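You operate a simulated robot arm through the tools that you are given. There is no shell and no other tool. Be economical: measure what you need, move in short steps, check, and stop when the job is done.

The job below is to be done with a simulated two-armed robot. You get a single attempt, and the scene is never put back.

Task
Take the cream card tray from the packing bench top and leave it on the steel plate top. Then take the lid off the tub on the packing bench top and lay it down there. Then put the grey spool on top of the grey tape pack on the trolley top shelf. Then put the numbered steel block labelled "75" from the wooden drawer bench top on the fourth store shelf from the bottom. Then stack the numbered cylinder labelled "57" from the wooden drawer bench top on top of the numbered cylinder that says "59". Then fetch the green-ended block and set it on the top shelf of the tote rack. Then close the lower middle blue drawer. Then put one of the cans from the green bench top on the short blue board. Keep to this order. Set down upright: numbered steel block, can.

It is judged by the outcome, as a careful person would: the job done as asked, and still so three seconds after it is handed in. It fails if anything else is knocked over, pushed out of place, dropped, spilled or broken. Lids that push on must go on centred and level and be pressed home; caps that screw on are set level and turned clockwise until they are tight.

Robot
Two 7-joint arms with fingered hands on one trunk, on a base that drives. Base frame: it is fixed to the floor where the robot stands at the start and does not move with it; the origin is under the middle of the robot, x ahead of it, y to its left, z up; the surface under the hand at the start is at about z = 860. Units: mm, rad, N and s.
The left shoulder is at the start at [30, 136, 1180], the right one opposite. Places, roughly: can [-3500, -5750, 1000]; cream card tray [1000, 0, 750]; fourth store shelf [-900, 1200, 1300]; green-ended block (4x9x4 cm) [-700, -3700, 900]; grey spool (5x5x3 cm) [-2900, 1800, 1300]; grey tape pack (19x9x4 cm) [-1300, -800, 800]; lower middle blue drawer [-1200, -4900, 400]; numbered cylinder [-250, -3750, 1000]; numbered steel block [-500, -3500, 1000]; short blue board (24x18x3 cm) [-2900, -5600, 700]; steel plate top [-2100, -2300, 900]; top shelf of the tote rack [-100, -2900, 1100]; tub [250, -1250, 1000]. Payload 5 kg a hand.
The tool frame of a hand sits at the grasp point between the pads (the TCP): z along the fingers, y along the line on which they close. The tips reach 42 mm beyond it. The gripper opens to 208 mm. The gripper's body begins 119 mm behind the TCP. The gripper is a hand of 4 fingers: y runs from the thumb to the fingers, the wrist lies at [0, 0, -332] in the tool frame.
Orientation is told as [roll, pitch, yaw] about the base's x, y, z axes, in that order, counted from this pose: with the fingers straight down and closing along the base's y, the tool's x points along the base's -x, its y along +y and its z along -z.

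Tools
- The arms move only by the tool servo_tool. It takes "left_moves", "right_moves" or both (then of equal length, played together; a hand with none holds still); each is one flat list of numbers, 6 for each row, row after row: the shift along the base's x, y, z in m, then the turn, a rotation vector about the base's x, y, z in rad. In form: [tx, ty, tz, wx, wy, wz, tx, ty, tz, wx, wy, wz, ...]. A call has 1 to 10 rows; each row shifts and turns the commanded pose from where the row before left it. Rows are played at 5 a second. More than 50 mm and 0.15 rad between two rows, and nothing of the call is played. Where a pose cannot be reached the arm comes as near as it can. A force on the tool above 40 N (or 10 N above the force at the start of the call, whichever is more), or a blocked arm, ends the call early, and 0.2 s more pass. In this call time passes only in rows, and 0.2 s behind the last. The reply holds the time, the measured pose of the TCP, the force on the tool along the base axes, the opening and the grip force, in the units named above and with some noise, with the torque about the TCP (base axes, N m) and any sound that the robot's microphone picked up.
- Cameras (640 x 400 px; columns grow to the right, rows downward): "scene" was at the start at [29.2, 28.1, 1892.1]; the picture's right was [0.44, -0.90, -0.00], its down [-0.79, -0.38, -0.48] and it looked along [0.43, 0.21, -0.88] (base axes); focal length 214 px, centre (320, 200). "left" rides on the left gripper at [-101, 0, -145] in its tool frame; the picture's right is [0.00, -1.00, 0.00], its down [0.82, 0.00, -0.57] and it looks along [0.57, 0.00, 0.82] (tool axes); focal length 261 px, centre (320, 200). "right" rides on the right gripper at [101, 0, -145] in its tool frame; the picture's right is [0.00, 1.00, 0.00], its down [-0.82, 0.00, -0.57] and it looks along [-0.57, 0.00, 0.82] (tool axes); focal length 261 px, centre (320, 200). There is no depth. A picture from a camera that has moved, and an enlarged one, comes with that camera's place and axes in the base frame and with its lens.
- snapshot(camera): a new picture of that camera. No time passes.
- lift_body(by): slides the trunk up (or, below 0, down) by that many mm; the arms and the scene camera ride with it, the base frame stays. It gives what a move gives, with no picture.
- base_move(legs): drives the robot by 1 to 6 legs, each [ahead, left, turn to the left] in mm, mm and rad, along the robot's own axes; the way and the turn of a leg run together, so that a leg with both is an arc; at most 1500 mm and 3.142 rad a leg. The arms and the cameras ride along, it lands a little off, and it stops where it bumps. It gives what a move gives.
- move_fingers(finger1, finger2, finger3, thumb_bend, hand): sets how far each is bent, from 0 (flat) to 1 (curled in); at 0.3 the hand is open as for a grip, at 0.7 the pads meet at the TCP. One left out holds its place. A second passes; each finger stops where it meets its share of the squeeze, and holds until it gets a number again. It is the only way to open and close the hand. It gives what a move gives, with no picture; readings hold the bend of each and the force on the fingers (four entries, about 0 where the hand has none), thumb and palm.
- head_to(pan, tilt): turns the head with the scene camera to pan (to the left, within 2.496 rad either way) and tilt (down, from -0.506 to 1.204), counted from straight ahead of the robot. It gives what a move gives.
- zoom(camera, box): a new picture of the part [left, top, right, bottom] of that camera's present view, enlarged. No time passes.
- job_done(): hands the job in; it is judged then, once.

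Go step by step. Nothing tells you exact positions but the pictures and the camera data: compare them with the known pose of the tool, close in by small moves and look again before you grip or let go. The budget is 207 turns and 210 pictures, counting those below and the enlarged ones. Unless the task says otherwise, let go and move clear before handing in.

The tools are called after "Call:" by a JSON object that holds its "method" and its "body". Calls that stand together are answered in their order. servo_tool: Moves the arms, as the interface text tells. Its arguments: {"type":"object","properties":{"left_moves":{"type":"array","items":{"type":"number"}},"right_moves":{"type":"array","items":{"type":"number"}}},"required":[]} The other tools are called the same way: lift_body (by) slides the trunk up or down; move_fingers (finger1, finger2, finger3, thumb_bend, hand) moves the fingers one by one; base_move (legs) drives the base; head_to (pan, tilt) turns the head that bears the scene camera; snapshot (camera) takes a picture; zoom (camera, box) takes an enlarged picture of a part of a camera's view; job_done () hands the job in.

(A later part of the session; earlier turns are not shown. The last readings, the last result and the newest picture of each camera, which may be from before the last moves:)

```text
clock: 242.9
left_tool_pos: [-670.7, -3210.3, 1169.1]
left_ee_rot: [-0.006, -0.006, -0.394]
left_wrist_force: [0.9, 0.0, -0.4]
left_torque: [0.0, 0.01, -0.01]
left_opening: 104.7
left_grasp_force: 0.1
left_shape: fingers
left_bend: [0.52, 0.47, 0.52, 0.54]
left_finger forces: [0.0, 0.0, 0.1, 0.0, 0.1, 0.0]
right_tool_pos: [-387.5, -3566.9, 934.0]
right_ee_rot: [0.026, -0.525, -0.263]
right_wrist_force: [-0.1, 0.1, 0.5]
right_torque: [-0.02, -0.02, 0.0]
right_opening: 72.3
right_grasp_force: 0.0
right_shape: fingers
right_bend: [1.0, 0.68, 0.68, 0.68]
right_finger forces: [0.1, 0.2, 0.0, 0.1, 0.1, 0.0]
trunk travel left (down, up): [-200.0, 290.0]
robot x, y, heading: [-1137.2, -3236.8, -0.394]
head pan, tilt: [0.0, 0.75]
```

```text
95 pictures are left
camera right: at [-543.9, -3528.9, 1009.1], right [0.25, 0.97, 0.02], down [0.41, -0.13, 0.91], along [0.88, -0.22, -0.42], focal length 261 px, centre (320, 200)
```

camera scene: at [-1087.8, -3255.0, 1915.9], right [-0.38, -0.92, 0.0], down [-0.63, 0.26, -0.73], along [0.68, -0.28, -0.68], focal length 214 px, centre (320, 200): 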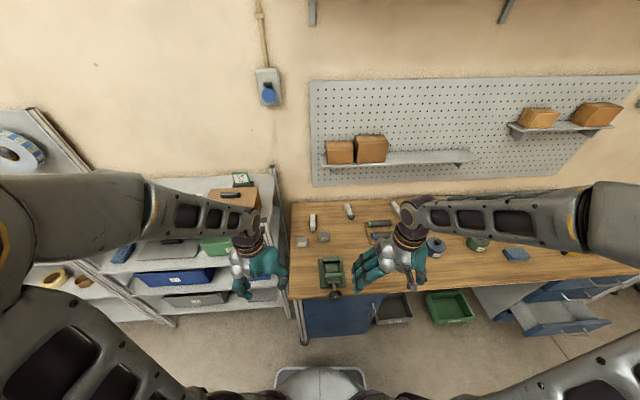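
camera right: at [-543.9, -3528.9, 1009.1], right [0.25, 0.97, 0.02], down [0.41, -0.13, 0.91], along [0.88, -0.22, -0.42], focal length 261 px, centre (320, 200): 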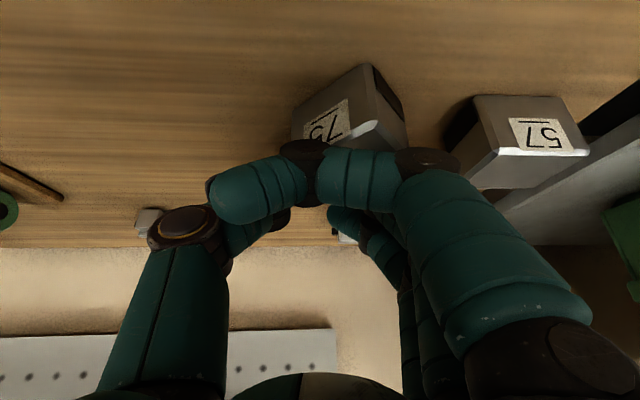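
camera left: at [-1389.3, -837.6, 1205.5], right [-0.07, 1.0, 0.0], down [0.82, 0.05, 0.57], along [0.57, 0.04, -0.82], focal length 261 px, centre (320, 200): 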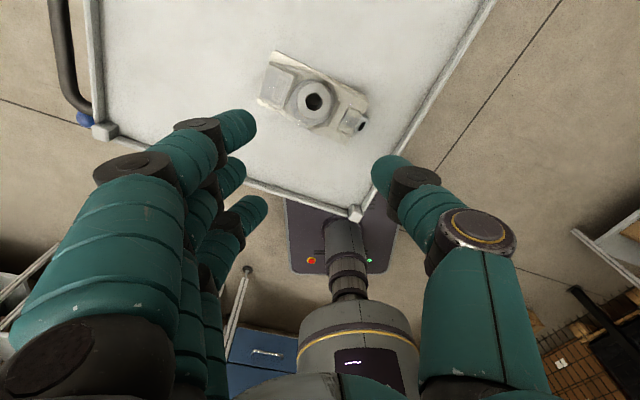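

The block was turned by the fingers (now yaw ≈ +0.38, centre ≈[-410, -3541]). Rise, reopen all fingers and align the hand with it.

Call:
{"method": "servo_tool", "body": {"right_moves": [0, 0, 0.03, 0, 0, 0, 0, 0, 0.04, 0, 0, 0]}}

Call:
{"method": "move_fingers", "body": {"hand": "right", "finger1": 0.5, "finger2": 0.5, "finger3": 0.3, "thumb_bend": 0.5}}

Call:
{"method": "servo_tool", "body": {"right_moves": [-0.007, 0.004, 0, 0, 0, 0.128, -0.007, 0.004, 0, 0, 0, 0.128, -0.007, 0.004, 0, 0, 0, 0.128, -0.007, 0.004, 0, 0, 0, 0.128, -0.007, 0.004, 0, 0, 0, 0.128]}}

Call:
{"method": "snapshot", "body": {"camera": "right"}}

```text
clock: 243.5
left_tool_pos: [-672.5, -3209.8, 1169.1]
left_ee_rot: [-0.005, -0.005, -0.393]
left_wrist_force: [-0.4, 0.8, 0.1]
left_torque: [0.03, -0.06, 0.01]
left_opening: 104.9
left_grasp_force: 0.0
left_shape: fingers
left_bend: [0.52, 0.47, 0.52, 0.54]
left_finger forces: [0.0, 0.1, 0.0, 0.0, 0.1, 0.0]
right_tool_pos: [-390.2, -3568.0, 1004.4]
right_ee_rot: [0.025, -0.523, -0.263]
right_wrist_force: [0.3, 0.2, -0.7]
right_torque: [-0.05, -0.15, -0.05]
right_opening: 72.7
right_grasp_force: 0.0
right_shape: fingers
right_bend: [1.0, 0.68, 0.68, 0.68]
right_finger forces: [0.0, 0.0, 0.0, 0.0, 0.0, 0.0]
trunk travel left (down, up): [-200.0, 290.0]
robot x, y, heading: [-1135.9, -3232.4, -0.389]
head pan, tilt: [0.0, 0.75]
```

```text
clock: 244.5
left_tool_pos: [-672.1, -3210.7, 1168.5]
left_ee_rot: [-0.005, -0.005, -0.392]
left_wrist_force: [0.5, -0.2, 0.1]
left_torque: [0.02, 0.0, -0.01]
left_opening: 104.5
left_grasp_force: 0.0
left_shape: fingers
left_bend: [0.52, 0.47, 0.52, 0.54]
left_finger forces: [0.0, 0.0, 0.1, 0.0, 0.0, 0.0]
right_tool_pos: [-389.2, -3567.6, 1004.4]
right_ee_rot: [0.024, -0.524, -0.262]
right_wrist_force: [-0.1, 0.3, -1.0]
right_torque: [-0.03, -0.02, 0.01]
right_opening: 119.6
right_grasp_force: 0.0
right_shape: fingers
right_bend: [0.5, 0.5, 0.3, 0.5]
right_finger forces: [0.1, 0.0, 0.0, 0.1, 0.0, 0.1]
trunk travel left (down, up): [-200.0, 290.0]
robot x, y, heading: [-1132.6, -3233.7, -0.391]
head pan, tilt: [0.0, 0.75]
```

```text
clock: 245.7
left_tool_pos: [-672.3, -3210.8, 1168.3]
left_ee_rot: [-0.003, -0.005, -0.394]
left_wrist_force: [-0.1, -1.1, 0.5]
left_torque: [0.13, -0.02, -0.04]
left_opening: 104.5
left_grasp_force: 0.1
left_shape: fingers
left_bend: [0.52, 0.47, 0.52, 0.54]
left_finger forces: [0.0, 0.1, 0.0, 0.1, 0.0, 0.0]
right_tool_pos: [-424.1, -3549.7, 1003.4]
right_ee_rot: [0.027, -0.525, 0.376]
right_wrist_force: [0.3, 0.2, 0.7]
right_torque: [-0.01, 0.08, 0.02]
right_opening: 120.1
right_grasp_force: 0.0
right_shape: fingers
right_bend: [0.5, 0.5, 0.3, 0.5]
right_finger forces: [0.1, 0.0, 0.0, 0.0, 0.0, 0.1]
trunk travel left (down, up): [-200.0, 290.0]
robot x, y, heading: [-1136.8, -3236.0, -0.397]
head pan, tilt: [0.0, 0.75]
```

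```text
94 pictures are left
camera right: at [-571.8, -3611.7, 1078.7], right [-0.38, 0.93, 0.02], down [0.4, 0.14, 0.91], along [0.84, 0.35, -0.42], focal length 261 px, centre (320, 200)
```

right: 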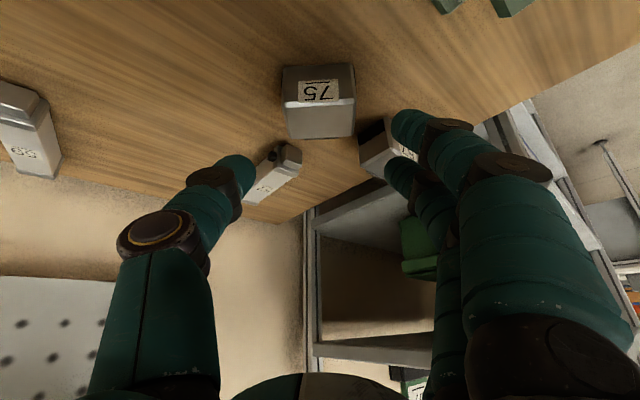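

Aligned and centred. Descend to 952 and close thumb, fingers 1 and 2.

Call:
{"method": "servo_tool", "body": {"right_moves": [0, 0, -0.025, 0, 0, 0, 0, 0, -0.026, 0, 0, 0]}}

Call:
{"method": "move_fingers", "body": {"hand": "right", "finger1": 0.68, "finger2": 0.68, "thumb_bend": 0.68}}

Call:
{"method": "snapshot", "body": {"camera": "right"}}

```text
clock: 246.3
left_tool_pos: [-671.1, -3210.9, 1168.6]
left_ee_rot: [-0.006, -0.005, -0.392]
left_wrist_force: [0.9, 0.2, 0.1]
left_torque: [-0.06, 0.01, 0.0]
left_opening: 104.7
left_grasp_force: 0.1
left_shape: fingers
left_bend: [0.52, 0.47, 0.52, 0.54]
left_finger forces: [0.1, 0.0, 0.0, 0.0, 0.1, 0.0]
right_tool_pos: [-424.0, -3549.1, 953.5]
right_ee_rot: [0.026, -0.526, 0.378]
right_wrist_force: [-0.1, -0.4, 1.0]
right_torque: [-0.02, 0.1, 0.01]
right_opening: 120.2
right_grasp_force: 0.2
right_shape: fingers
right_bend: [0.5, 0.5, 0.3, 0.5]
right_finger forces: [0.0, 0.1, 0.1, 0.0, 0.1, 0.1]
trunk travel left (down, up): [-200.0, 290.0]
robot x, y, heading: [-1134.6, -3236.0, -0.395]
head pan, tilt: [0.0, 0.75]
```

```text
clock: 247.3
left_tool_pos: [-671.1, -3210.6, 1169.1]
left_ee_rot: [-0.006, -0.005, -0.394]
left_wrist_force: [-0.1, -0.2, -0.5]
left_torque: [-0.02, 0.01, -0.01]
left_opening: 104.7
left_grasp_force: 0.1
left_shape: fingers
left_bend: [0.52, 0.47, 0.52, 0.54]
left_finger forces: [0.0, 0.0, 0.1, 0.0, 0.0, 0.1]
right_tool_pos: [-423.0, -3549.9, 954.4]
right_ee_rot: [0.024, -0.524, 0.377]
right_wrist_force: [-0.1, -0.9, 2.4]
right_torque: [0.06, 0.07, 0.0]
right_opening: 73.0
right_grasp_force: 19.0
right_shape: fingers
right_bend: [0.59, 0.58, 0.3, 0.64]
right_finger forces: [9.4, 9.1, 0.0, 0.1, 19.9, 0.0]
trunk travel left (down, up): [-200.0, 290.0]
robot x, y, heading: [-1138.9, -3237.4, -0.392]
head pan, tilt: [0.0, 0.75]
```

```text
93 pictures are left
camera right: at [-572.1, -3611.8, 1028.2], right [-0.38, 0.93, 0.02], down [0.4, 0.14, 0.91], along [0.84, 0.35, -0.42], focal length 261 px, centre (320, 200)
```

right: 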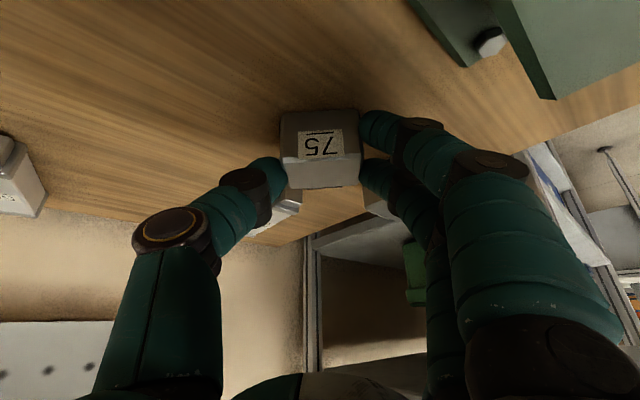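

Excellent grip: two fingers on one side, thumb opposite, 19 N. Lift.

Call:
{"method": "servo_tool", "body": {"right_moves": [0, 0, 0.015, 0, 0, 0, 0, 0, 0.03, 0, 0, 0, 0, 0, 0.04, 0, 0, 0, 0, 0, 0.045, 0, 0, 0, 0, 0, 0.045, 0, 0, 0]}}

Call:
{"method": "snapshot", "body": {"camera": "right"}}

```text
clock: 248.5
left_tool_pos: [-673.7, -3209.8, 1168.8]
left_ee_rot: [-0.005, -0.004, -0.393]
left_wrist_force: [0.1, 0.3, 0.1]
left_torque: [-0.06, -0.11, 0.01]
left_opening: 105.0
left_grasp_force: 0.2
left_shape: fingers
left_bend: [0.52, 0.47, 0.52, 0.54]
left_finger forces: [0.0, 0.0, 0.0, 0.1, 0.0, 0.1]
right_tool_pos: [-424.9, -3550.1, 1126.5]
right_ee_rot: [0.024, -0.522, 0.379]
right_wrist_force: [-0.8, 0.7, -5.2]
right_torque: [-0.03, -0.16, -0.07]
right_opening: 72.9
right_grasp_force: 18.4
right_shape: fingers
right_bend: [0.59, 0.58, 0.3, 0.64]
right_finger forces: [9.2, 9.3, 0.0, 0.0, 18.2, 0.1]
trunk travel left (down, up): [-200.0, 290.0]
robot x, y, heading: [-1133.4, -3236.1, -0.391]
head pan, tilt: [0.0, 0.75]
```

```text
92 pictures are left
camera right: at [-572.5, -3611.0, 1201.8], right [-0.38, 0.93, 0.02], down [0.4, 0.14, 0.9], along [0.83, 0.35, -0.42], focal length 261 px, centre (320, 200)
```

right: 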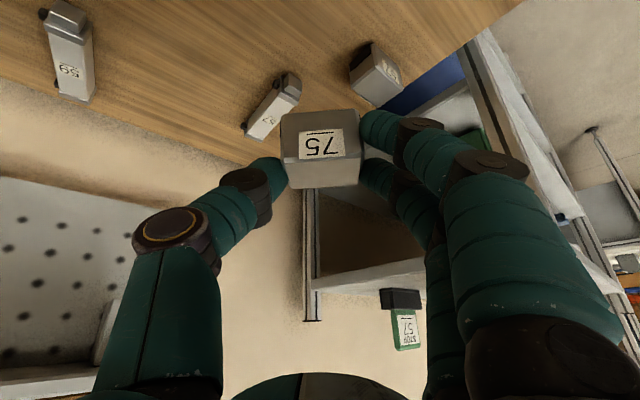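

Block 75 is held level. Turn the hand back, retract, and drive toward the store shelf.

Call:
{"method": "servo_tool", "body": {"right_moves": [-0.03, -0.006, 0.025, 0, 0, -0.077, -0.03, -0.006, 0.025, 0, 0, -0.077, -0.0416, -0.0077, 0.01, 0, 0, -0.077, -0.0416, -0.0077, 0, 0, 0, -0.077, -0.0416, -0.0077, 0, 0, 0, -0.077, -0.0416, -0.0077, 0, 0, 0, -0.077, -0.0416, -0.0077, 0, 0, 0, -0.077, -0.0416, -0.0077, 0, 0, 0, -0.077, -0.0416, -0.0077, 0, 0, 0, -0.077, -0.0416, -0.0077, 0, 0, 0, -0.077]}}

Call:
{"method": "base_move", "body": {"legs": [[-100, 0, 0], [0, 0, 1.684], [1500, 0, 0], [941, 0, 0], [0, 0, 0.441], [861, 0, 0]]}}

```text
clock: 250.7
left_tool_pos: [-674.2, -3210.1, 1168.7]
left_ee_rot: [-0.004, -0.006, -0.393]
left_wrist_force: [-0.7, -0.1, -0.2]
left_torque: [-0.02, -0.12, 0.01]
left_opening: 105.1
left_grasp_force: 0.1
left_shape: fingers
left_bend: [0.52, 0.47, 0.52, 0.54]
left_finger forces: [0.0, 0.0, 0.0, 0.0, 0.0, 0.1]
right_tool_pos: [-769.1, -3654.2, 1212.7]
right_ee_rot: [0.025, -0.521, -0.395]
right_wrist_force: [-1.8, -0.4, -2.7]
right_torque: [0.0, -0.1, 0.06]
right_opening: 72.4
right_grasp_force: 17.8
right_shape: fingers
right_bend: [0.59, 0.58, 0.3, 0.64]
right_finger forces: [8.9, 9.1, 0.0, 0.0, 17.8, 0.1]
right hand out of reach, approached as far as the arm can: row 9, 10
trunk travel left (down, up): [-200.0, 290.0]
robot x, y, heading: [-1136.3, -3234.5, -0.394]
head pan, tilt: [0.0, 0.75]
```

```text
clock: 272.9
left_tool_pos: [-1003.3, 363.8, 1168.8]
left_ee_rot: [-0.005, -0.004, 1.744]
left_wrist_force: [-0.2, 0.2, -0.6]
left_torque: [-0.05, -0.03, -0.02]
left_opening: 104.8
left_grasp_force: 0.1
left_shape: fingers
left_bend: [0.52, 0.47, 0.52, 0.54]
left_finger forces: [0.0, 0.1, 0.1, 0.0, 0.0, 0.0]
right_tool_pos: [-577.4, 520.2, 1213.5]
right_ee_rot: [0.025, -0.519, 1.746]
right_wrist_force: [-0.1, 0.2, -3.1]
right_torque: [-0.11, -0.03, 0.02]
right_opening: 72.5
right_grasp_force: 16.7
right_shape: fingers
right_bend: [0.59, 0.58, 0.3, 0.64]
right_finger forces: [8.1, 9.2, 0.0, 0.0, 17.1, 0.0]
trunk travel left (down, up): [-200.0, 290.0]
robot x, y, heading: [-733.5, -17.7, 1.75]
head pan, tilt: [0.0, 0.75]
```

Call:
{"method": "base_move", "body": {"legs": [[0, 0, -0.463], [220, 345, 0]]}}

Call:
{"method": "lift_body", "body": {"by": 250}}

Call:
{"method": "head_to", "body": {"pan": -0.2, "tilt": 0.7}}

Call:
{"method": "snapshot", "body": {"camera": "scene"}}

Call:
{"method": "snapshot", "body": {"camera": "right"}}

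```text
clock: 276.7
left_tool_pos: [-1069.6, 753.1, 1168.6]
left_ee_rot: [-0.004, -0.004, 1.288]
left_wrist_force: [-0.4, -0.1, -0.8]
left_torque: [-0.05, -0.07, 0.02]
left_opening: 104.8
left_grasp_force: 0.0
left_shape: fingers
left_bend: [0.52, 0.47, 0.52, 0.54]
left_finger forces: [0.0, 0.0, 0.1, 0.0, 0.0, 0.0]
right_tool_pos: [-618.1, 705.3, 1213.0]
right_ee_rot: [0.024, -0.518, 1.29]
right_wrist_force: [0.2, 0.7, -2.9]
right_torque: [-0.11, -0.08, -0.04]
right_opening: 72.2
right_grasp_force: 17.5
right_shape: fingers
right_bend: [0.59, 0.58, 0.3, 0.64]
right_finger forces: [8.0, 9.3, 0.0, 0.0, 17.0, 0.0]
trunk travel left (down, up): [-200.0, 290.0]
robot x, y, heading: [-993.9, 290.8, 1.29]
head pan, tilt: [0.0, 0.75]
```

```text
clock: 279.3
left_tool_pos: [-1069.2, 752.7, 1418.5]
left_ee_rot: [-0.002, -0.004, 1.286]
left_wrist_force: [0.2, 0.4, -0.2]
left_torque: [-0.03, 0.0, 0.02]
left_opening: 104.4
left_grasp_force: 0.0
left_shape: fingers
left_bend: [0.52, 0.47, 0.52, 0.54]
left_finger forces: [0.0, 0.1, 0.0, 0.0, 0.1, 0.0]
right_tool_pos: [-617.9, 705.2, 1462.1]
right_ee_rot: [0.024, -0.518, 1.29]
right_wrist_force: [-0.2, -0.2, -3.1]
right_torque: [-0.01, 0.01, 0.0]
right_opening: 72.3
right_grasp_force: 16.6
right_shape: fingers
right_bend: [0.59, 0.58, 0.3, 0.64]
right_finger forces: [7.9, 9.3, 0.0, 0.0, 17.0, 0.1]
trunk travel left (down, up): [-450.0, 40.0]
robot x, y, heading: [-995.5, 289.1, 1.29]
head pan, tilt: [0.0, 0.75]
```

```text
clock: 280.0
left_tool_pos: [-1068.7, 752.9, 1418.5]
left_ee_rot: [-0.005, -0.005, 1.289]
left_wrist_force: [0.2, 0.4, -0.6]
left_torque: [-0.01, -0.01, 0.04]
left_opening: 104.5
left_grasp_force: 0.0
left_shape: fingers
left_bend: [0.52, 0.47, 0.52, 0.54]
left_finger forces: [0.0, 0.0, 0.0, 0.1, 0.0, 0.0]
right_tool_pos: [-618.8, 706.0, 1463.0]
right_ee_rot: [0.025, -0.517, 1.29]
right_wrist_force: [0.3, 0.8, -3.5]
right_torque: [-0.05, 0.0, 0.01]
right_opening: 72.1
right_grasp_force: 17.6
right_shape: fingers
right_bend: [0.59, 0.58, 0.3, 0.64]
right_finger forces: [8.0, 9.3, 0.0, 0.0, 17.0, 0.1]
trunk travel left (down, up): [-450.0, 40.0]
robot x, y, heading: [-995.2, 291.0, 1.283]
head pan, tilt: [-0.201, 0.7]
```

```text
91 pictures are left
camera scene: at [-962.1, 338.5, 2170.1], right [0.89, -0.46, 0.0], down [-0.3, -0.57, -0.76], along [0.35, 0.68, -0.64], focal length 214 px, centre (320, 200)
```

scene: 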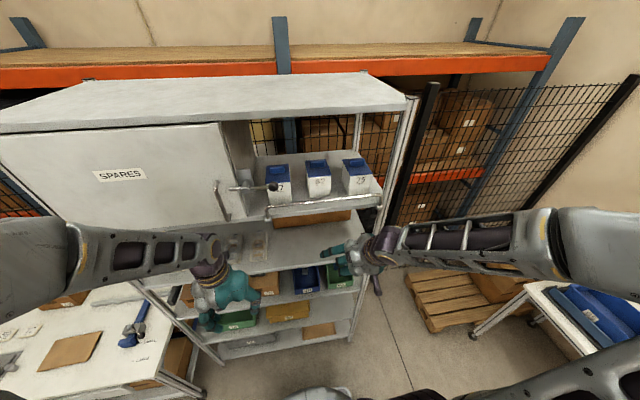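

```text
90 pictures are left
camera right: at [-659.5, 551.1, 1538.8], right [-0.96, 0.27, 0.02], down [0.14, 0.41, 0.9], along [0.23, 0.87, -0.43], focal length 261 px, centre (320, 200)
```

right: 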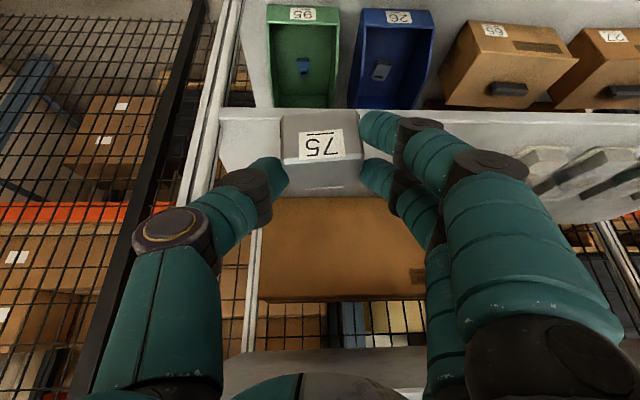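

Call:
{"method": "zoom", "body": {"camera": "right", "box": [200, 60, 560, 230]}}

Call:
{"method": "zoom", "body": {"camera": "scene", "box": [220, 180, 400, 300]}}

```text
1.78 times, centred on (380, 145) of right
camera zoom: at [-659.5, 551.1, 1538.8], right [-0.96, 0.27, 0.02], down [0.14, 0.41, 0.9], along [0.23, 0.87, -0.43], focal length 463 px, centre (213, 298)
```

zoom: 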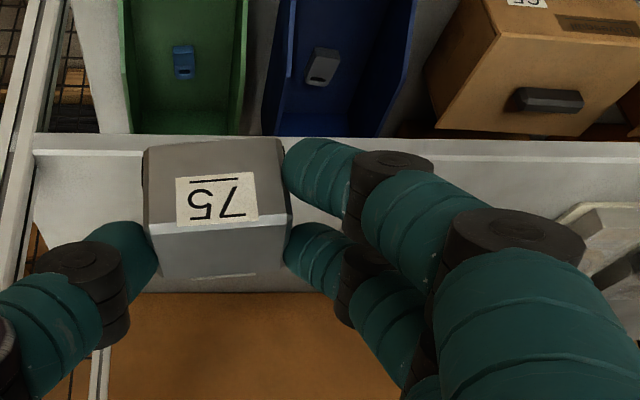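

```text
3.33 times, centred on (310, 240) of scene
camera zoom: at [-962.1, 338.5, 2170.1], right [0.89, -0.46, 0.0], down [-0.3, -0.57, -0.76], along [0.35, 0.68, -0.64], focal length 715 px, centre (353, 67)
```

zoom: 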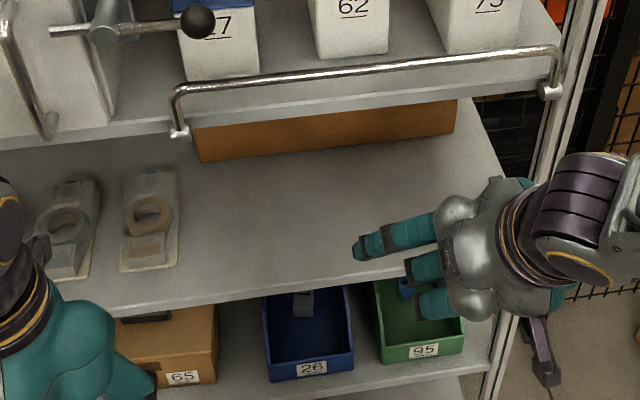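

Board 4's top is at z≈1215, its front edge about 175 mm ahead of the block; the space before the brown box is free, with about 330 mm headroom. Lower the block to shelf height and move in.

Call:
{"method": "servo_tool", "body": {"right_moves": [-0.012, 0.0035, -0.0395, 0, 0, 0, -0.012, 0.0035, -0.0395, 0, 0, 0, -0.012, 0.0035, -0.0395, 0, 0, 0, -0.012, 0.0035, -0.0395, 0, 0, 0, 0.0138, 0.0474, 0, 0, 0, 0, 0.0138, 0.0474, 0, 0, 0, 0, 0.0138, 0.0474, 0, 0, 0, 0]}}

Call:
{"method": "snapshot", "body": {"camera": "right"}}

```text
clock: 281.4
left_tool_pos: [-1070.3, 749.9, 1418.8]
left_ee_rot: [-0.005, -0.007, 1.287]
left_wrist_force: [0.4, 1.0, -0.9]
left_torque: [-0.03, 0.03, -0.02]
left_opening: 104.6
left_grasp_force: 0.1
left_shape: fingers
left_bend: [0.52, 0.47, 0.52, 0.54]
left_finger forces: [0.0, 0.1, 0.0, 0.0, 0.0, 0.0]
right_tool_pos: [-630.2, 819.3, 1312.9]
right_ee_rot: [0.027, -0.508, 1.282]
right_wrist_force: [-4.5, -24.4, 23.3]
right_torque: [-0.66, -1.07, -1.14]
right_opening: 73.1
right_grasp_force: 38.9
right_shape: fingers
right_bend: [0.58, 0.57, 0.3, 0.66]
right_finger forces: [10.3, 10.6, 0.0, 0.1, 56.5, 0.0]
right hand out of reach, approached as far as the arm can: row 1, 2, 3, 4
trunk travel left (down, up): [-450.0, 40.0]
robot x, y, heading: [-994.1, 294.2, 1.286]
head pan, tilt: [-0.201, 0.7]
stopped in row 6 (right hand): the force on the tool passed its limit at 103 N (the readings are from after the stop); the commanded pose is now the measured one
```

```text
87 pictures are left
camera right: at [-673.0, 666.0, 1389.4], right [-0.96, 0.28, 0.03], down [0.14, 0.41, 0.9], along [0.24, 0.87, -0.44], focal length 261 px, centre (320, 200)
```

right: 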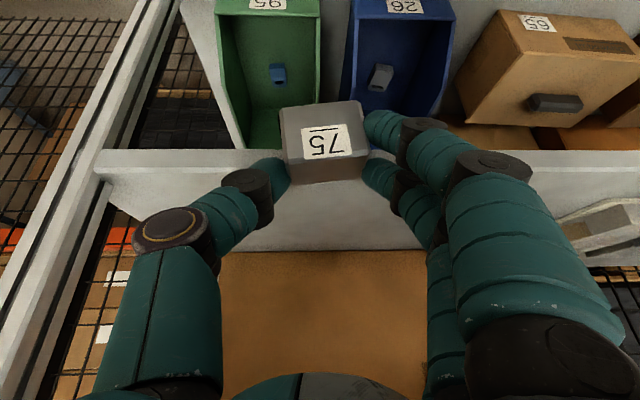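

The block met the shelf lip: the board is higher (z≈1265, front edge closer). Back off, rise 50 mm and check the grip.

Call:
{"method": "servo_tool", "body": {"right_moves": [-0.011, -0.038, 0, 0, 0, 0, 0, 0, 0.025, 0, 0, 0, 0, 0, 0.03, 0, 0, 0]}}

Call:
{"method": "snapshot", "body": {"camera": "right"}}

```text
clock: 282.2
left_tool_pos: [-1069.3, 753.5, 1418.7]
left_ee_rot: [-0.005, -0.006, 1.288]
left_wrist_force: [-0.8, 0.4, -0.5]
left_torque: [0.02, -0.04, 0.0]
left_opening: 104.8
left_grasp_force: 0.1
left_shape: fingers
left_bend: [0.52, 0.47, 0.52, 0.54]
left_finger forces: [0.1, 0.0, 0.0, 0.0, 0.0, 0.1]
right_tool_pos: [-641.6, 785.5, 1365.6]
right_ee_rot: [0.026, -0.506, 1.285]
right_wrist_force: [-1.1, 0.0, -3.7]
right_torque: [0.04, -0.03, -0.03]
right_opening: 73.3
right_grasp_force: 17.3
right_shape: fingers
right_bend: [0.58, 0.57, 0.3, 0.65]
right_finger forces: [8.8, 8.4, 0.0, 0.0, 17.0, 0.0]
trunk travel left (down, up): [-450.0, 40.0]
robot x, y, heading: [-994.4, 290.6, 1.284]
head pan, tilt: [-0.201, 0.7]
```

```text
86 pictures are left
camera right: at [-684.8, 632.2, 1443.1], right [-0.96, 0.27, 0.03], down [0.14, 0.42, 0.9], along [0.23, 0.87, -0.44], focal length 261 px, centre (320, 200)
```

right: 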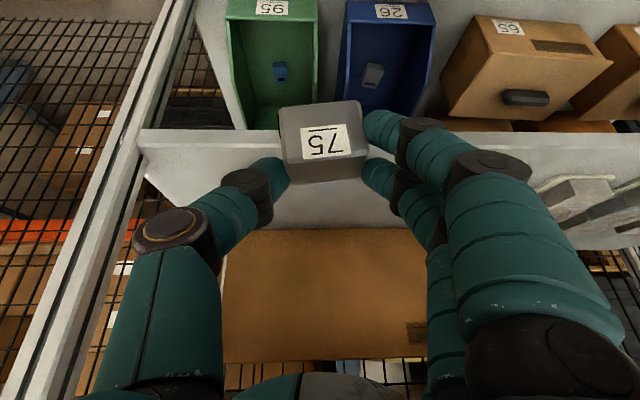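

Call:
{"method": "servo_tool", "body": {"right_moves": [0, 0, 0.015, 0, 0, 0, 0.0124, 0.0425, 0, 0, 0, 0, 0.0124, 0.0425, 0, 0, 0, 0, 0.0124, 0.0425, 0, 0, 0, 0]}}

Call:
{"method": "snapshot", "body": {"camera": "right"}}

Call:
{"method": "zoom", "body": {"camera": "scene", "box": [220, 180, 400, 300]}}

```text
clock: 283.2
left_tool_pos: [-1067.9, 753.9, 1419.7]
left_ee_rot: [-0.005, -0.004, 1.287]
left_wrist_force: [0.3, 0.4, -0.1]
left_torque: [-0.06, -0.02, 0.02]
left_opening: 105.0
left_grasp_force: 0.0
left_shape: fingers
left_bend: [0.52, 0.47, 0.52, 0.54]
left_finger forces: [0.0, 0.1, 0.0, 0.0, 0.1, 0.0]
right_tool_pos: [-602.0, 913.9, 1379.2]
right_ee_rot: [0.027, -0.506, 1.286]
right_wrist_force: [0.6, 0.5, -4.5]
right_torque: [-0.01, -0.05, -0.01]
right_opening: 73.4
right_grasp_force: 17.3
right_shape: fingers
right_bend: [0.58, 0.57, 0.3, 0.65]
right_finger forces: [8.7, 8.3, 0.0, 0.0, 17.0, 0.0]
trunk travel left (down, up): [-450.0, 40.0]
robot x, y, heading: [-992.8, 289.2, 1.289]
head pan, tilt: [-0.201, 0.7]
```

```text
85 pictures are left
camera right: at [-645.1, 760.9, 1456.5], right [-0.96, 0.27, 0.03], down [0.14, 0.42, 0.9], along [0.23, 0.87, -0.44], focal length 261 px, centre (320, 200)
```

right: 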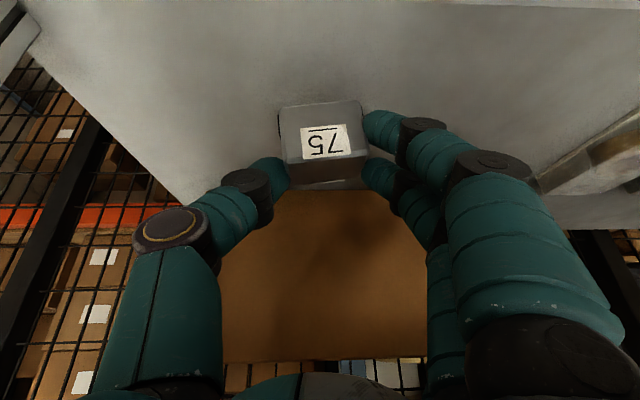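

```text
3.33 times, centred on (310, 240) of scene
camera zoom: at [-962.6, 340.1, 2170.1], right [0.89, -0.47, 0.0], down [-0.3, -0.57, -0.76], along [0.36, 0.68, -0.64], focal length 715 px, centre (353, 67)
```

zoom: 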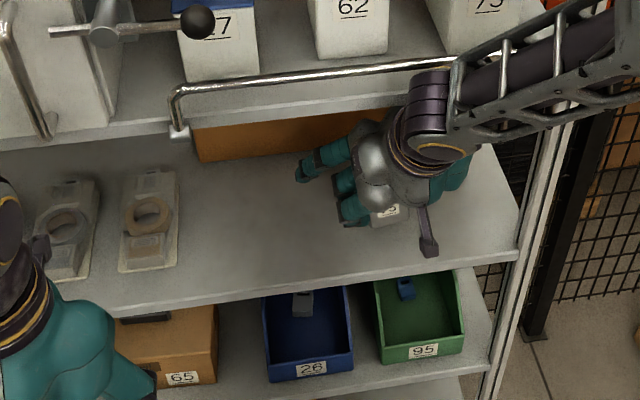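

Call:
{"method": "servo_tool", "body": {"right_moves": [0, 0, -0.015, 0, 0, 0, 0, 0, -0.01, 0, 0, 0, 0, 0, -0.006, 0, 0, 0, 0, 0, -0.006, 0, 0, 0, 0, 0, -0.006, 0, 0, 0]}}

Call:
{"method": "snapshot", "body": {"camera": "right"}}

```text
clock: 284.4
left_tool_pos: [-1069.8, 751.3, 1419.6]
left_ee_rot: [-0.004, -0.006, 1.288]
left_wrist_force: [-0.3, -0.2, 1.1]
left_torque: [-0.01, 0.0, 0.02]
left_opening: 104.5
left_grasp_force: 0.1
left_shape: fingers
left_bend: [0.52, 0.47, 0.52, 0.54]
left_finger forces: [0.0, 0.0, 0.0, 0.0, 0.0, 0.0]
right_tool_pos: [-602.5, 912.5, 1340.8]
right_ee_rot: [0.029, -0.513, 1.282]
right_wrist_force: [2.8, -1.5, 18.1]
right_torque: [0.3, 0.31, -0.03]
right_opening: 72.9
right_grasp_force: 21.5
right_shape: fingers
right_bend: [0.58, 0.57, 0.3, 0.64]
right_finger forces: [10.2, 9.2, 0.0, 0.0, 22.4, 0.1]
trunk travel left (down, up): [-450.0, 40.0]
robot x, y, heading: [-995.5, 289.3, 1.286]
head pan, tilt: [-0.201, 0.7]
```

```text
83 pictures are left
camera right: at [-645.1, 759.0, 1417.5], right [-0.96, 0.27, 0.03], down [0.14, 0.41, 0.9], along [0.24, 0.87, -0.44], focal length 261 px, centre (320, 200)
```

right: 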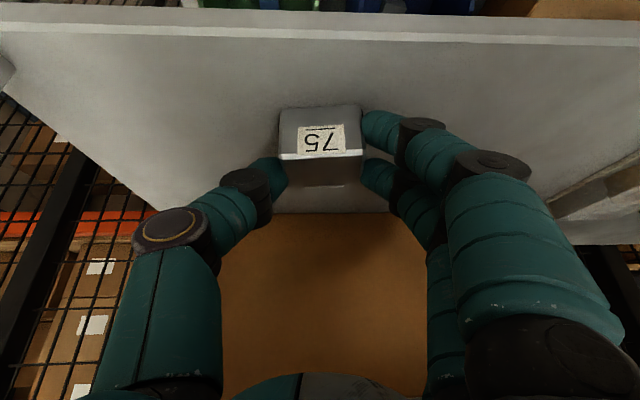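

The block rests on the board. Release and withdraw.

Call:
{"method": "move_fingers", "body": {"hand": "right", "finger1": 0.5, "finger2": 0.5, "thumb_bend": 0.52}}

Call:
{"method": "servo_tool", "body": {"right_moves": [-0.004, -0.014, 0.014, 0, 0, 0, -0.008, -0.026, 0.015, 0, 0, 0, -0.0124, -0.0425, 0.01, 0, 0, 0, -0.0124, -0.0425, 0, 0, 0, 0, -0.0124, -0.0425, 0, 0, 0, 0, -0.0124, -0.0425, 0, 0, 0, 0]}}

Call:
{"method": "snapshot", "body": {"camera": "right"}}

```text
clock: 285.4
left_tool_pos: [-1067.8, 752.4, 1418.9]
left_ee_rot: [-0.003, -0.004, 1.289]
left_wrist_force: [-0.1, 0.0, -0.2]
left_torque: [0.01, 0.02, -0.01]
left_opening: 104.9
left_grasp_force: 0.0
left_shape: fingers
left_bend: [0.52, 0.47, 0.52, 0.54]
left_finger forces: [0.0, 0.1, 0.0, 0.0, 0.0, 0.0]
right_tool_pos: [-602.7, 912.3, 1338.3]
right_ee_rot: [0.028, -0.507, 1.282]
right_wrist_force: [0.6, 1.6, -0.3]
right_torque: [0.0, 0.02, -0.02]
right_opening: 114.9
right_grasp_force: 0.0
right_shape: fingers
right_bend: [0.5, 0.5, 0.3, 0.52]
right_finger forces: [0.0, 0.1, 0.0, 0.0, 0.0, 0.0]
trunk travel left (down, up): [-450.0, 40.0]
robot x, y, heading: [-990.4, 292.2, 1.291]
head pan, tilt: [-0.201, 0.7]
```

```text
clock: 286.8
left_tool_pos: [-1067.7, 752.9, 1419.0]
left_ee_rot: [-0.004, -0.005, 1.288]
left_wrist_force: [-0.1, 0.0, 0.3]
left_torque: [-0.03, -0.02, 0.0]
left_opening: 104.5
left_grasp_force: 0.1
left_shape: fingers
left_bend: [0.52, 0.47, 0.52, 0.54]
left_finger forces: [0.0, 0.0, 0.0, 0.0, 0.1, 0.0]
right_tool_pos: [-652.3, 741.3, 1388.7]
right_ee_rot: [0.029, -0.5, 1.285]
right_wrist_force: [-0.1, -0.9, 0.1]
right_torque: [0.04, -0.02, 0.02]
right_opening: 114.8
right_grasp_force: 0.1
right_shape: fingers
right_bend: [0.5, 0.5, 0.3, 0.52]
right_finger forces: [0.1, 0.1, 0.0, 0.0, 0.0, 0.0]
right hand out of reach, approached as far as the arm can: row 6
trunk travel left (down, up): [-450.0, 40.0]
robot x, y, heading: [-991.9, 290.2, 1.281]
head pan, tilt: [-0.201, 0.7]
```

```text
82 pictures are left
camera right: at [-694.3, 589.3, 1467.4], right [-0.96, 0.27, 0.03], down [0.15, 0.42, 0.9], along [0.23, 0.86, -0.45], focal length 261 px, centre (320, 200)
```

right: 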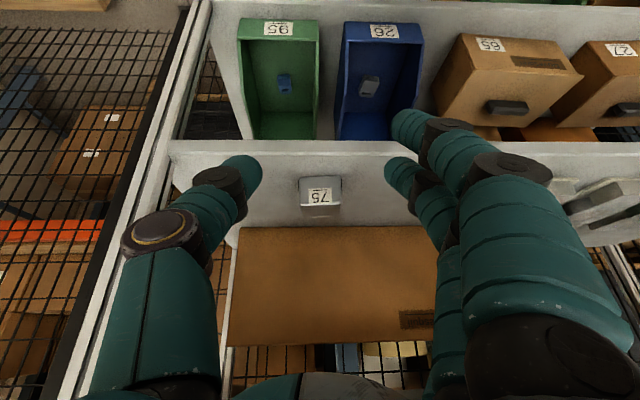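

Block 75 stands on the fourth shelf. Next the cylinders: back off, straighten the hand, lower the trunk and return to the wooden bench.

Call:
{"method": "base_move", "body": {"legs": [[-120, 0, 0]]}}

Call:
{"method": "servo_tool", "body": {"right_moves": [0, 0, 0, -0.121, 0.0355, 0, 0, 0, 0, -0.121, 0.0355, 0, 0, 0, 0, -0.121, 0.0355, 0, 0, 0, 0, -0.121, 0.0355, 0]}}

Call:
{"method": "lift_body", "body": {"by": -250}}

Call:
{"method": "base_move", "body": {"legs": [[0, 0, -2.25], [820, 0, 0], [0, 0, -0.816], [1500, 0, 0], [1058, 0, 0], [0, 0, 1.383]]}}

```text
clock: 288.0
left_tool_pos: [-1101.5, 638.1, 1418.7]
left_ee_rot: [-0.005, -0.006, 1.287]
left_wrist_force: [-0.9, 0.0, 0.1]
left_torque: [-0.01, 0.0, 0.01]
left_opening: 104.5
left_grasp_force: 0.0
left_shape: fingers
left_bend: [0.52, 0.47, 0.52, 0.54]
left_finger forces: [0.1, 0.1, 0.0, 0.1, 0.0, 0.0]
right_tool_pos: [-684.3, 629.4, 1389.2]
right_ee_rot: [0.027, -0.501, 1.283]
right_wrist_force: [0.4, -0.3, 0.6]
right_torque: [0.02, 0.0, 0.01]
right_opening: 114.7
right_grasp_force: 0.2
right_shape: fingers
right_bend: [0.5, 0.5, 0.3, 0.52]
right_finger forces: [0.1, 0.1, 0.1, 0.0, 0.1, 0.0]
trunk travel left (down, up): [-450.0, 40.0]
robot x, y, heading: [-1027.7, 175.6, 1.289]
head pan, tilt: [-0.201, 0.7]
```

```text
clock: 289.0
left_tool_pos: [-1101.9, 640.9, 1417.8]
left_ee_rot: [-0.004, -0.004, 1.286]
left_wrist_force: [0.1, 0.7, -0.4]
left_torque: [-0.19, 0.07, 0.0]
left_opening: 105.2
left_grasp_force: 0.1
left_shape: fingers
left_bend: [0.52, 0.47, 0.52, 0.54]
left_finger forces: [0.0, 0.0, 0.0, 0.1, 0.0, 0.0]
right_tool_pos: [-683.6, 632.4, 1388.0]
right_ee_rot: [0.027, 0.009, 1.283]
right_wrist_force: [0.8, 1.2, 0.0]
right_torque: [-0.18, 0.11, -0.02]
right_opening: 114.8
right_grasp_force: 0.0
right_shape: fingers
right_bend: [0.5, 0.5, 0.3, 0.52]
right_finger forces: [0.0, 0.0, 0.1, 0.0, 0.0, 0.1]
trunk travel left (down, up): [-450.0, 40.0]
robot x, y, heading: [-1023.9, 174.6, 1.287]
head pan, tilt: [-0.201, 0.7]
```

```text
clock: 291.6
left_tool_pos: [-1102.8, 638.3, 1169.0]
left_ee_rot: [-0.002, -0.004, 1.286]
left_wrist_force: [-1.4, 0.5, 0.2]
left_torque: [0.0, 0.0, -0.01]
left_opening: 104.9
left_grasp_force: 0.1
left_shape: fingers
left_bend: [0.52, 0.47, 0.52, 0.54]
left_finger forces: [0.1, 0.0, 0.0, 0.1, 0.1, 0.1]
right_tool_pos: [-684.2, 628.6, 1139.7]
right_ee_rot: [0.026, 0.001, 1.283]
right_wrist_force: [0.8, -0.1, -0.1]
right_torque: [-0.01, -0.03, 0.0]
right_opening: 114.9
right_grasp_force: 0.1
right_shape: fingers
right_bend: [0.5, 0.5, 0.3, 0.52]
right_finger forces: [0.1, 0.0, 0.1, 0.1, 0.1, 0.0]
trunk travel left (down, up): [-200.0, 290.0]
robot x, y, heading: [-1028.7, 179.2, 1.289]
head pan, tilt: [-0.201, 0.7]
```

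```text
clock: 319.1
left_tool_pos: [-590.1, -2981.9, 1169.0]
left_ee_rot: [-0.004, -0.005, -0.35]
left_wrist_force: [-0.3, -0.8, -0.4]
left_torque: [-0.02, 0.03, 0.01]
left_opening: 104.8
left_grasp_force: 0.0
left_shape: fingers
left_bend: [0.52, 0.47, 0.52, 0.54]
left_finger forces: [0.0, 0.0, 0.0, 0.0, 0.0, 0.1]
right_tool_pos: [-628.8, -3398.1, 1139.7]
right_ee_rot: [0.025, 0.004, -0.351]
right_wrist_force: [-0.3, 0.2, -1.3]
right_torque: [0.0, -0.01, -0.01]
right_opening: 115.0
right_grasp_force: 0.1
right_shape: fingers
right_bend: [0.5, 0.5, 0.3, 0.52]
right_finger forces: [0.0, 0.1, 0.1, 0.0, 0.0, 0.0]
trunk travel left (down, up): [-200.0, 290.0]
robot x, y, heading: [-1057.4, -3026.8, -0.348]
head pan, tilt: [-0.201, 0.7]
```

Call:
{"method": "base_move", "body": {"legs": [[0, -228, -0.05], [165, 0, 0]]}}

Call:
{"method": "servo_tool", "body": {"right_moves": [-0.03, -0.02, 0.03, 0, 0, 0, -0.03, -0.02, 0.03, 0, 0, 0, -0.03, -0.02, 0.03, 0, 0, 0]}}

Call:
{"method": "head_to", "body": {"pan": 0.0, "tilt": 0.85}}

Call:
{"method": "snapshot", "body": {"camera": "scene"}}

Call:
{"method": "snapshot", "body": {"camera": "right"}}

```text
clock: 321.8
left_tool_pos: [-514.7, -3282.3, 1168.0]
left_ee_rot: [-0.004, -0.003, -0.402]
left_wrist_force: [1.2, -0.5, -0.4]
left_torque: [0.08, 0.14, -0.01]
left_opening: 104.6
left_grasp_force: 0.1
left_shape: fingers
left_bend: [0.52, 0.47, 0.52, 0.54]
left_finger forces: [0.0, 0.0, 0.0, 0.1, 0.0, 0.1]
right_tool_pos: [-573.7, -3694.2, 1138.2]
right_ee_rot: [0.028, 0.006, -0.404]
right_wrist_force: [0.0, -0.3, -0.2]
right_torque: [0.05, 0.18, 0.02]
right_opening: 115.0
right_grasp_force: 0.0
right_shape: fingers
right_bend: [0.5, 0.5, 0.3, 0.52]
right_finger forces: [0.0, 0.0, 0.0, 0.0, 0.0, 0.1]
trunk travel left (down, up): [-200.0, 290.0]
robot x, y, heading: [-980.7, -3299.5, -0.396]
head pan, tilt: [-0.201, 0.7]
```

```text
clock: 322.6
left_tool_pos: [-517.7, -3279.6, 1170.1]
left_ee_rot: [-0.003, -0.006, -0.399]
left_wrist_force: [-1.2, 0.5, 0.0]
left_torque: [-0.04, -0.2, 0.04]
left_opening: 104.8
left_grasp_force: 0.1
left_shape: fingers
left_bend: [0.52, 0.47, 0.52, 0.54]
left_finger forces: [0.1, 0.0, 0.0, 0.0, 0.0, 0.0]
right_tool_pos: [-667.0, -3753.4, 1231.1]
right_ee_rot: [0.028, 0.0, -0.404]
right_wrist_force: [-1.7, 0.3, -0.2]
right_torque: [-0.02, -0.2, 0.01]
right_opening: 115.0
right_grasp_force: 0.0
right_shape: fingers
right_bend: [0.5, 0.5, 0.3, 0.52]
right_finger forces: [0.0, 0.0, 0.0, 0.1, 0.0, 0.1]
trunk travel left (down, up): [-200.0, 290.0]
robot x, y, heading: [-982.7, -3298.6, -0.399]
head pan, tilt: [-0.201, 0.7]
```

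```text
clock: 323.4
left_tool_pos: [-515.5, -3281.8, 1168.2]
left_ee_rot: [-0.004, -0.004, -0.401]
left_wrist_force: [-0.1, 0.4, 0.5]
left_torque: [0.0, 0.06, -0.05]
left_opening: 104.7
left_grasp_force: 0.0
left_shape: fingers
left_bend: [0.52, 0.47, 0.52, 0.54]
left_finger forces: [0.1, 0.0, 0.0, 0.0, 0.1, 0.0]
right_tool_pos: [-662.2, -3755.3, 1230.1]
right_ee_rot: [0.029, 0.003, -0.404]
right_wrist_force: [0.3, 0.0, 0.5]
right_torque: [0.02, 0.05, 0.02]
right_opening: 115.1
right_grasp_force: 0.0
right_shape: fingers
right_bend: [0.5, 0.5, 0.3, 0.52]
right_finger forces: [0.0, 0.0, 0.0, 0.0, 0.0, 0.0]
trunk travel left (down, up): [-200.0, 290.0]
robot x, y, heading: [-982.1, -3306.9, -0.403]
head pan, tilt: [0.0, 0.85]
```

```text
81 pictures are left
camera scene: at [-936.1, -3321.3, 1907.9], right [-0.39, -0.92, 0.0], down [-0.69, 0.29, -0.66], along [0.61, -0.26, -0.75], focal length 214 px, centre (320, 200)
```

scene: 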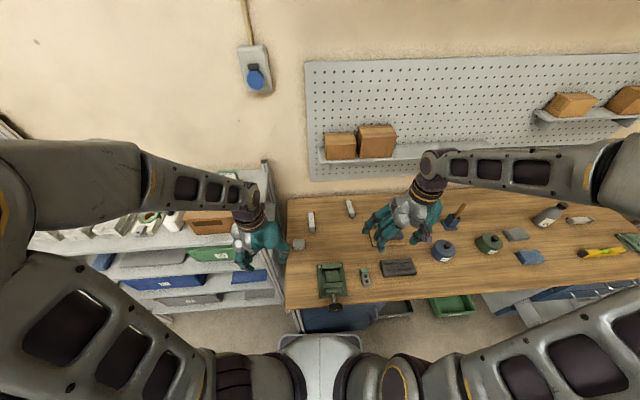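

```text
80 pictures are left
camera right: at [-757.9, -3718.8, 1374.4], right [0.4, 0.92, 0.03], down [0.75, -0.34, 0.57], along [0.53, -0.21, -0.82], focal length 261 px, centre (320, 200)
```

right: 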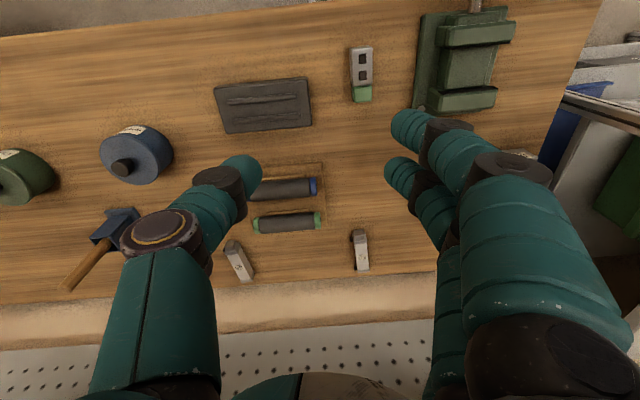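

Call:
{"method": "zoom", "body": {"camera": "scene", "box": [284, 190, 364, 250]}}

Call:
{"method": "zoom", "body": {"camera": "right", "box": [320, 215, 400, 285]}}

```text
6.67 times, centred on (324, 220) of scene
camera zoom: at [-936.1, -3321.3, 1907.9], right [-0.39, -0.92, 0.0], down [-0.69, 0.29, -0.66], along [0.61, -0.26, -0.75], focal length 1430 px, centre (293, 67)
```

zoom: 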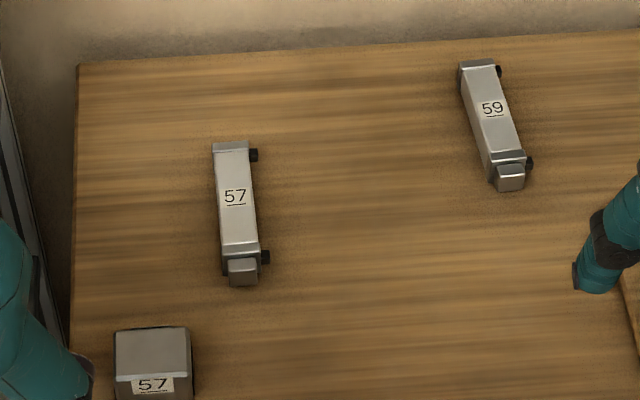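

```text
5.71 times, centred on (360, 250) of right
camera zoom: at [-757.9, -3718.8, 1374.4], right [0.4, 0.92, 0.03], down [0.75, -0.34, 0.57], along [0.53, -0.21, -0.82], focal length 1489 px, centre (91, -86)
```

zoom: 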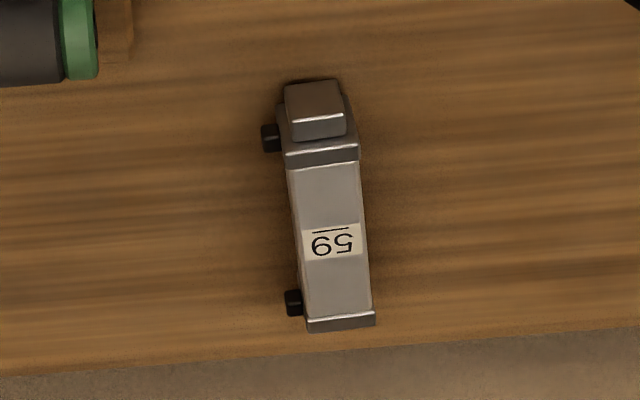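

Cylinders 57 (centre ≈[-247, -3563]) and 59 (≈[-255, -3808]) lie flat and nearly parallel (axis heading ≈ -0.30). Bring the right hand over 57.

Call:
{"method": "servo_tool", "body": {"right_moves": [0.0415, 0.0192, -0.005, -0.0026, 0.0011, 0.0104, 0.0415, 0.0192, -0.005, -0.0026, 0.0011, 0.0104, 0.0415, 0.0192, -0.005, -0.0026, 0.0011, 0.0104, 0.0415, 0.0192, -0.005, -0.0026, 0.0011, 0.0104, 0.0415, 0.0192, -0.01, -0.0026, 0.0011, 0.0104, 0.0415, 0.0192, -0.015, -0.0026, 0.0011, 0.0104, 0.0415, 0.0192, -0.015, -0.0026, 0.0011, 0.0104, 0.0415, 0.0192, -0.015, -0.0026, 0.0011, 0.0104, 0.0415, 0.0192, -0.015, -0.0026, 0.0011, 0.0104, 0.0415, 0.0192, -0.015, -0.0026, 0.0011, 0.0104]}}

Call:
{"method": "move_fingers", "body": {"hand": "right", "finger1": 0.56, "finger2": 0.56, "finger3": 0.56, "thumb_bend": 0.56}}

Call:
{"method": "snapshot", "body": {"camera": "right"}}

```text
clock: 325.6
left_tool_pos: [-513.1, -3280.5, 1167.6]
left_ee_rot: [-0.005, -0.004, -0.4]
left_wrist_force: [0.4, 0.7, -0.4]
left_torque: [-0.06, 0.14, -0.01]
left_opening: 104.7
left_grasp_force: 0.1
left_shape: fingers
left_bend: [0.52, 0.47, 0.52, 0.54]
left_finger forces: [0.0, 0.1, 0.0, 0.0, 0.0, 0.0]
right_tool_pos: [-247.3, -3562.2, 1121.7]
right_ee_rot: [-0.003, 0.006, -0.303]
right_wrist_force: [1.3, -0.9, 0.7]
right_torque: [0.11, 0.2, -0.03]
right_opening: 115.0
right_grasp_force: 0.1
right_shape: fingers
right_bend: [0.5, 0.5, 0.3, 0.52]
right_finger forces: [0.0, 0.0, 0.1, 0.0, 0.1, 0.0]
trunk travel left (down, up): [-200.0, 290.0]
robot x, y, heading: [-981.9, -3302.0, -0.402]
head pan, tilt: [0.0, 0.85]
```

```text
clock: 326.6
left_tool_pos: [-515.7, -3280.4, 1168.6]
left_ee_rot: [-0.004, -0.005, -0.402]
left_wrist_force: [-0.1, -0.3, 0.1]
left_torque: [-0.01, 0.01, -0.03]
left_opening: 104.7
left_grasp_force: 0.0
left_shape: fingers
left_bend: [0.52, 0.47, 0.52, 0.54]
left_finger forces: [0.0, 0.0, 0.0, 0.0, 0.0, 0.1]
right_tool_pos: [-249.4, -3562.2, 1122.9]
right_ee_rot: [-0.002, 0.003, -0.3]
right_wrist_force: [-0.5, -0.1, -0.7]
right_torque: [0.0, 0.0, -0.02]
right_opening: 91.2
right_grasp_force: 0.1
right_shape: fingers
right_bend: [0.56, 0.56, 0.56, 0.56]
right_finger forces: [0.0, 0.1, 0.1, 0.0, 0.1, 0.0]
trunk travel left (down, up): [-200.0, 290.0]
robot x, y, heading: [-982.3, -3301.8, -0.404]
head pan, tilt: [0.0, 0.85]
```

```text
77 pictures are left
camera right: at [-345.7, -3532.0, 1268.2], right [0.3, 0.95, 0.0], down [0.78, -0.25, 0.57], along [0.54, -0.17, -0.82], focal length 261 px, centre (320, 200)
```

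right: 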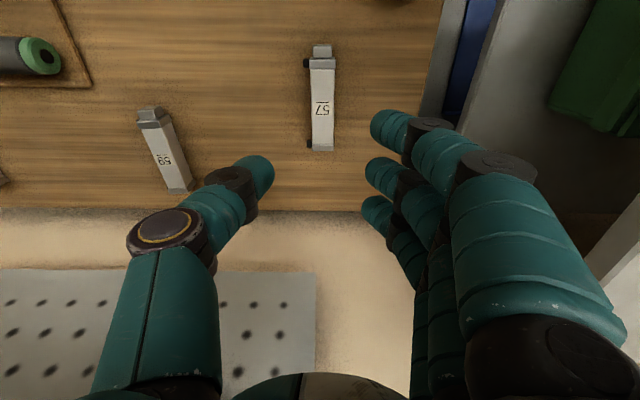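

Call:
{"method": "servo_tool", "body": {"right_moves": [-0.008, 0.005, -0.04, 0, 0, 0, 0, 0, -0.045, 0, 0, 0, 0, 0, -0.045, 0, 0, 0, 0, 0, -0.035, 0, 0, 0, 0, 0, -0.018, 0, 0, 0]}}

Call:
{"method": "snapshot", "body": {"camera": "right"}}

```text
clock: 327.8
left_tool_pos: [-516.0, -3280.1, 1169.4]
left_ee_rot: [-0.006, -0.004, -0.401]
left_wrist_force: [-0.3, 0.5, 1.1]
left_torque: [-0.02, -0.01, 0.0]
left_opening: 104.8
left_grasp_force: 0.0
left_shape: fingers
left_bend: [0.52, 0.47, 0.52, 0.54]
left_finger forces: [0.0, 0.1, 0.0, 0.1, 0.0, 0.0]
right_tool_pos: [-256.6, -3556.5, 941.4]
right_ee_rot: [0.0, 0.004, -0.3]
right_wrist_force: [0.6, -0.2, -1.1]
right_torque: [0.0, 0.06, 0.0]
right_opening: 91.3
right_grasp_force: 0.0
right_shape: fingers
right_bend: [0.56, 0.56, 0.56, 0.56]
right_finger forces: [0.0, 0.0, 0.0, 0.1, 0.0, 0.0]
trunk travel left (down, up): [-200.0, 290.0]
robot x, y, heading: [-980.4, -3305.2, -0.405]
head pan, tilt: [0.0, 0.85]
```

```text
76 pictures are left
camera right: at [-353.9, -3526.7, 1086.6], right [0.3, 0.95, 0.0], down [0.78, -0.25, 0.57], along [0.54, -0.17, -0.82], focal length 261 px, centre (320, 200)
```

right: 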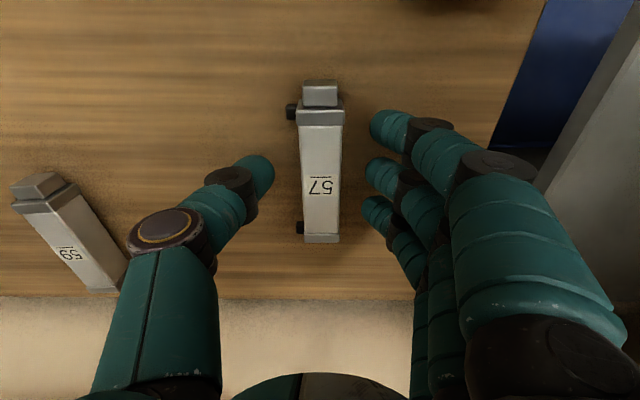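

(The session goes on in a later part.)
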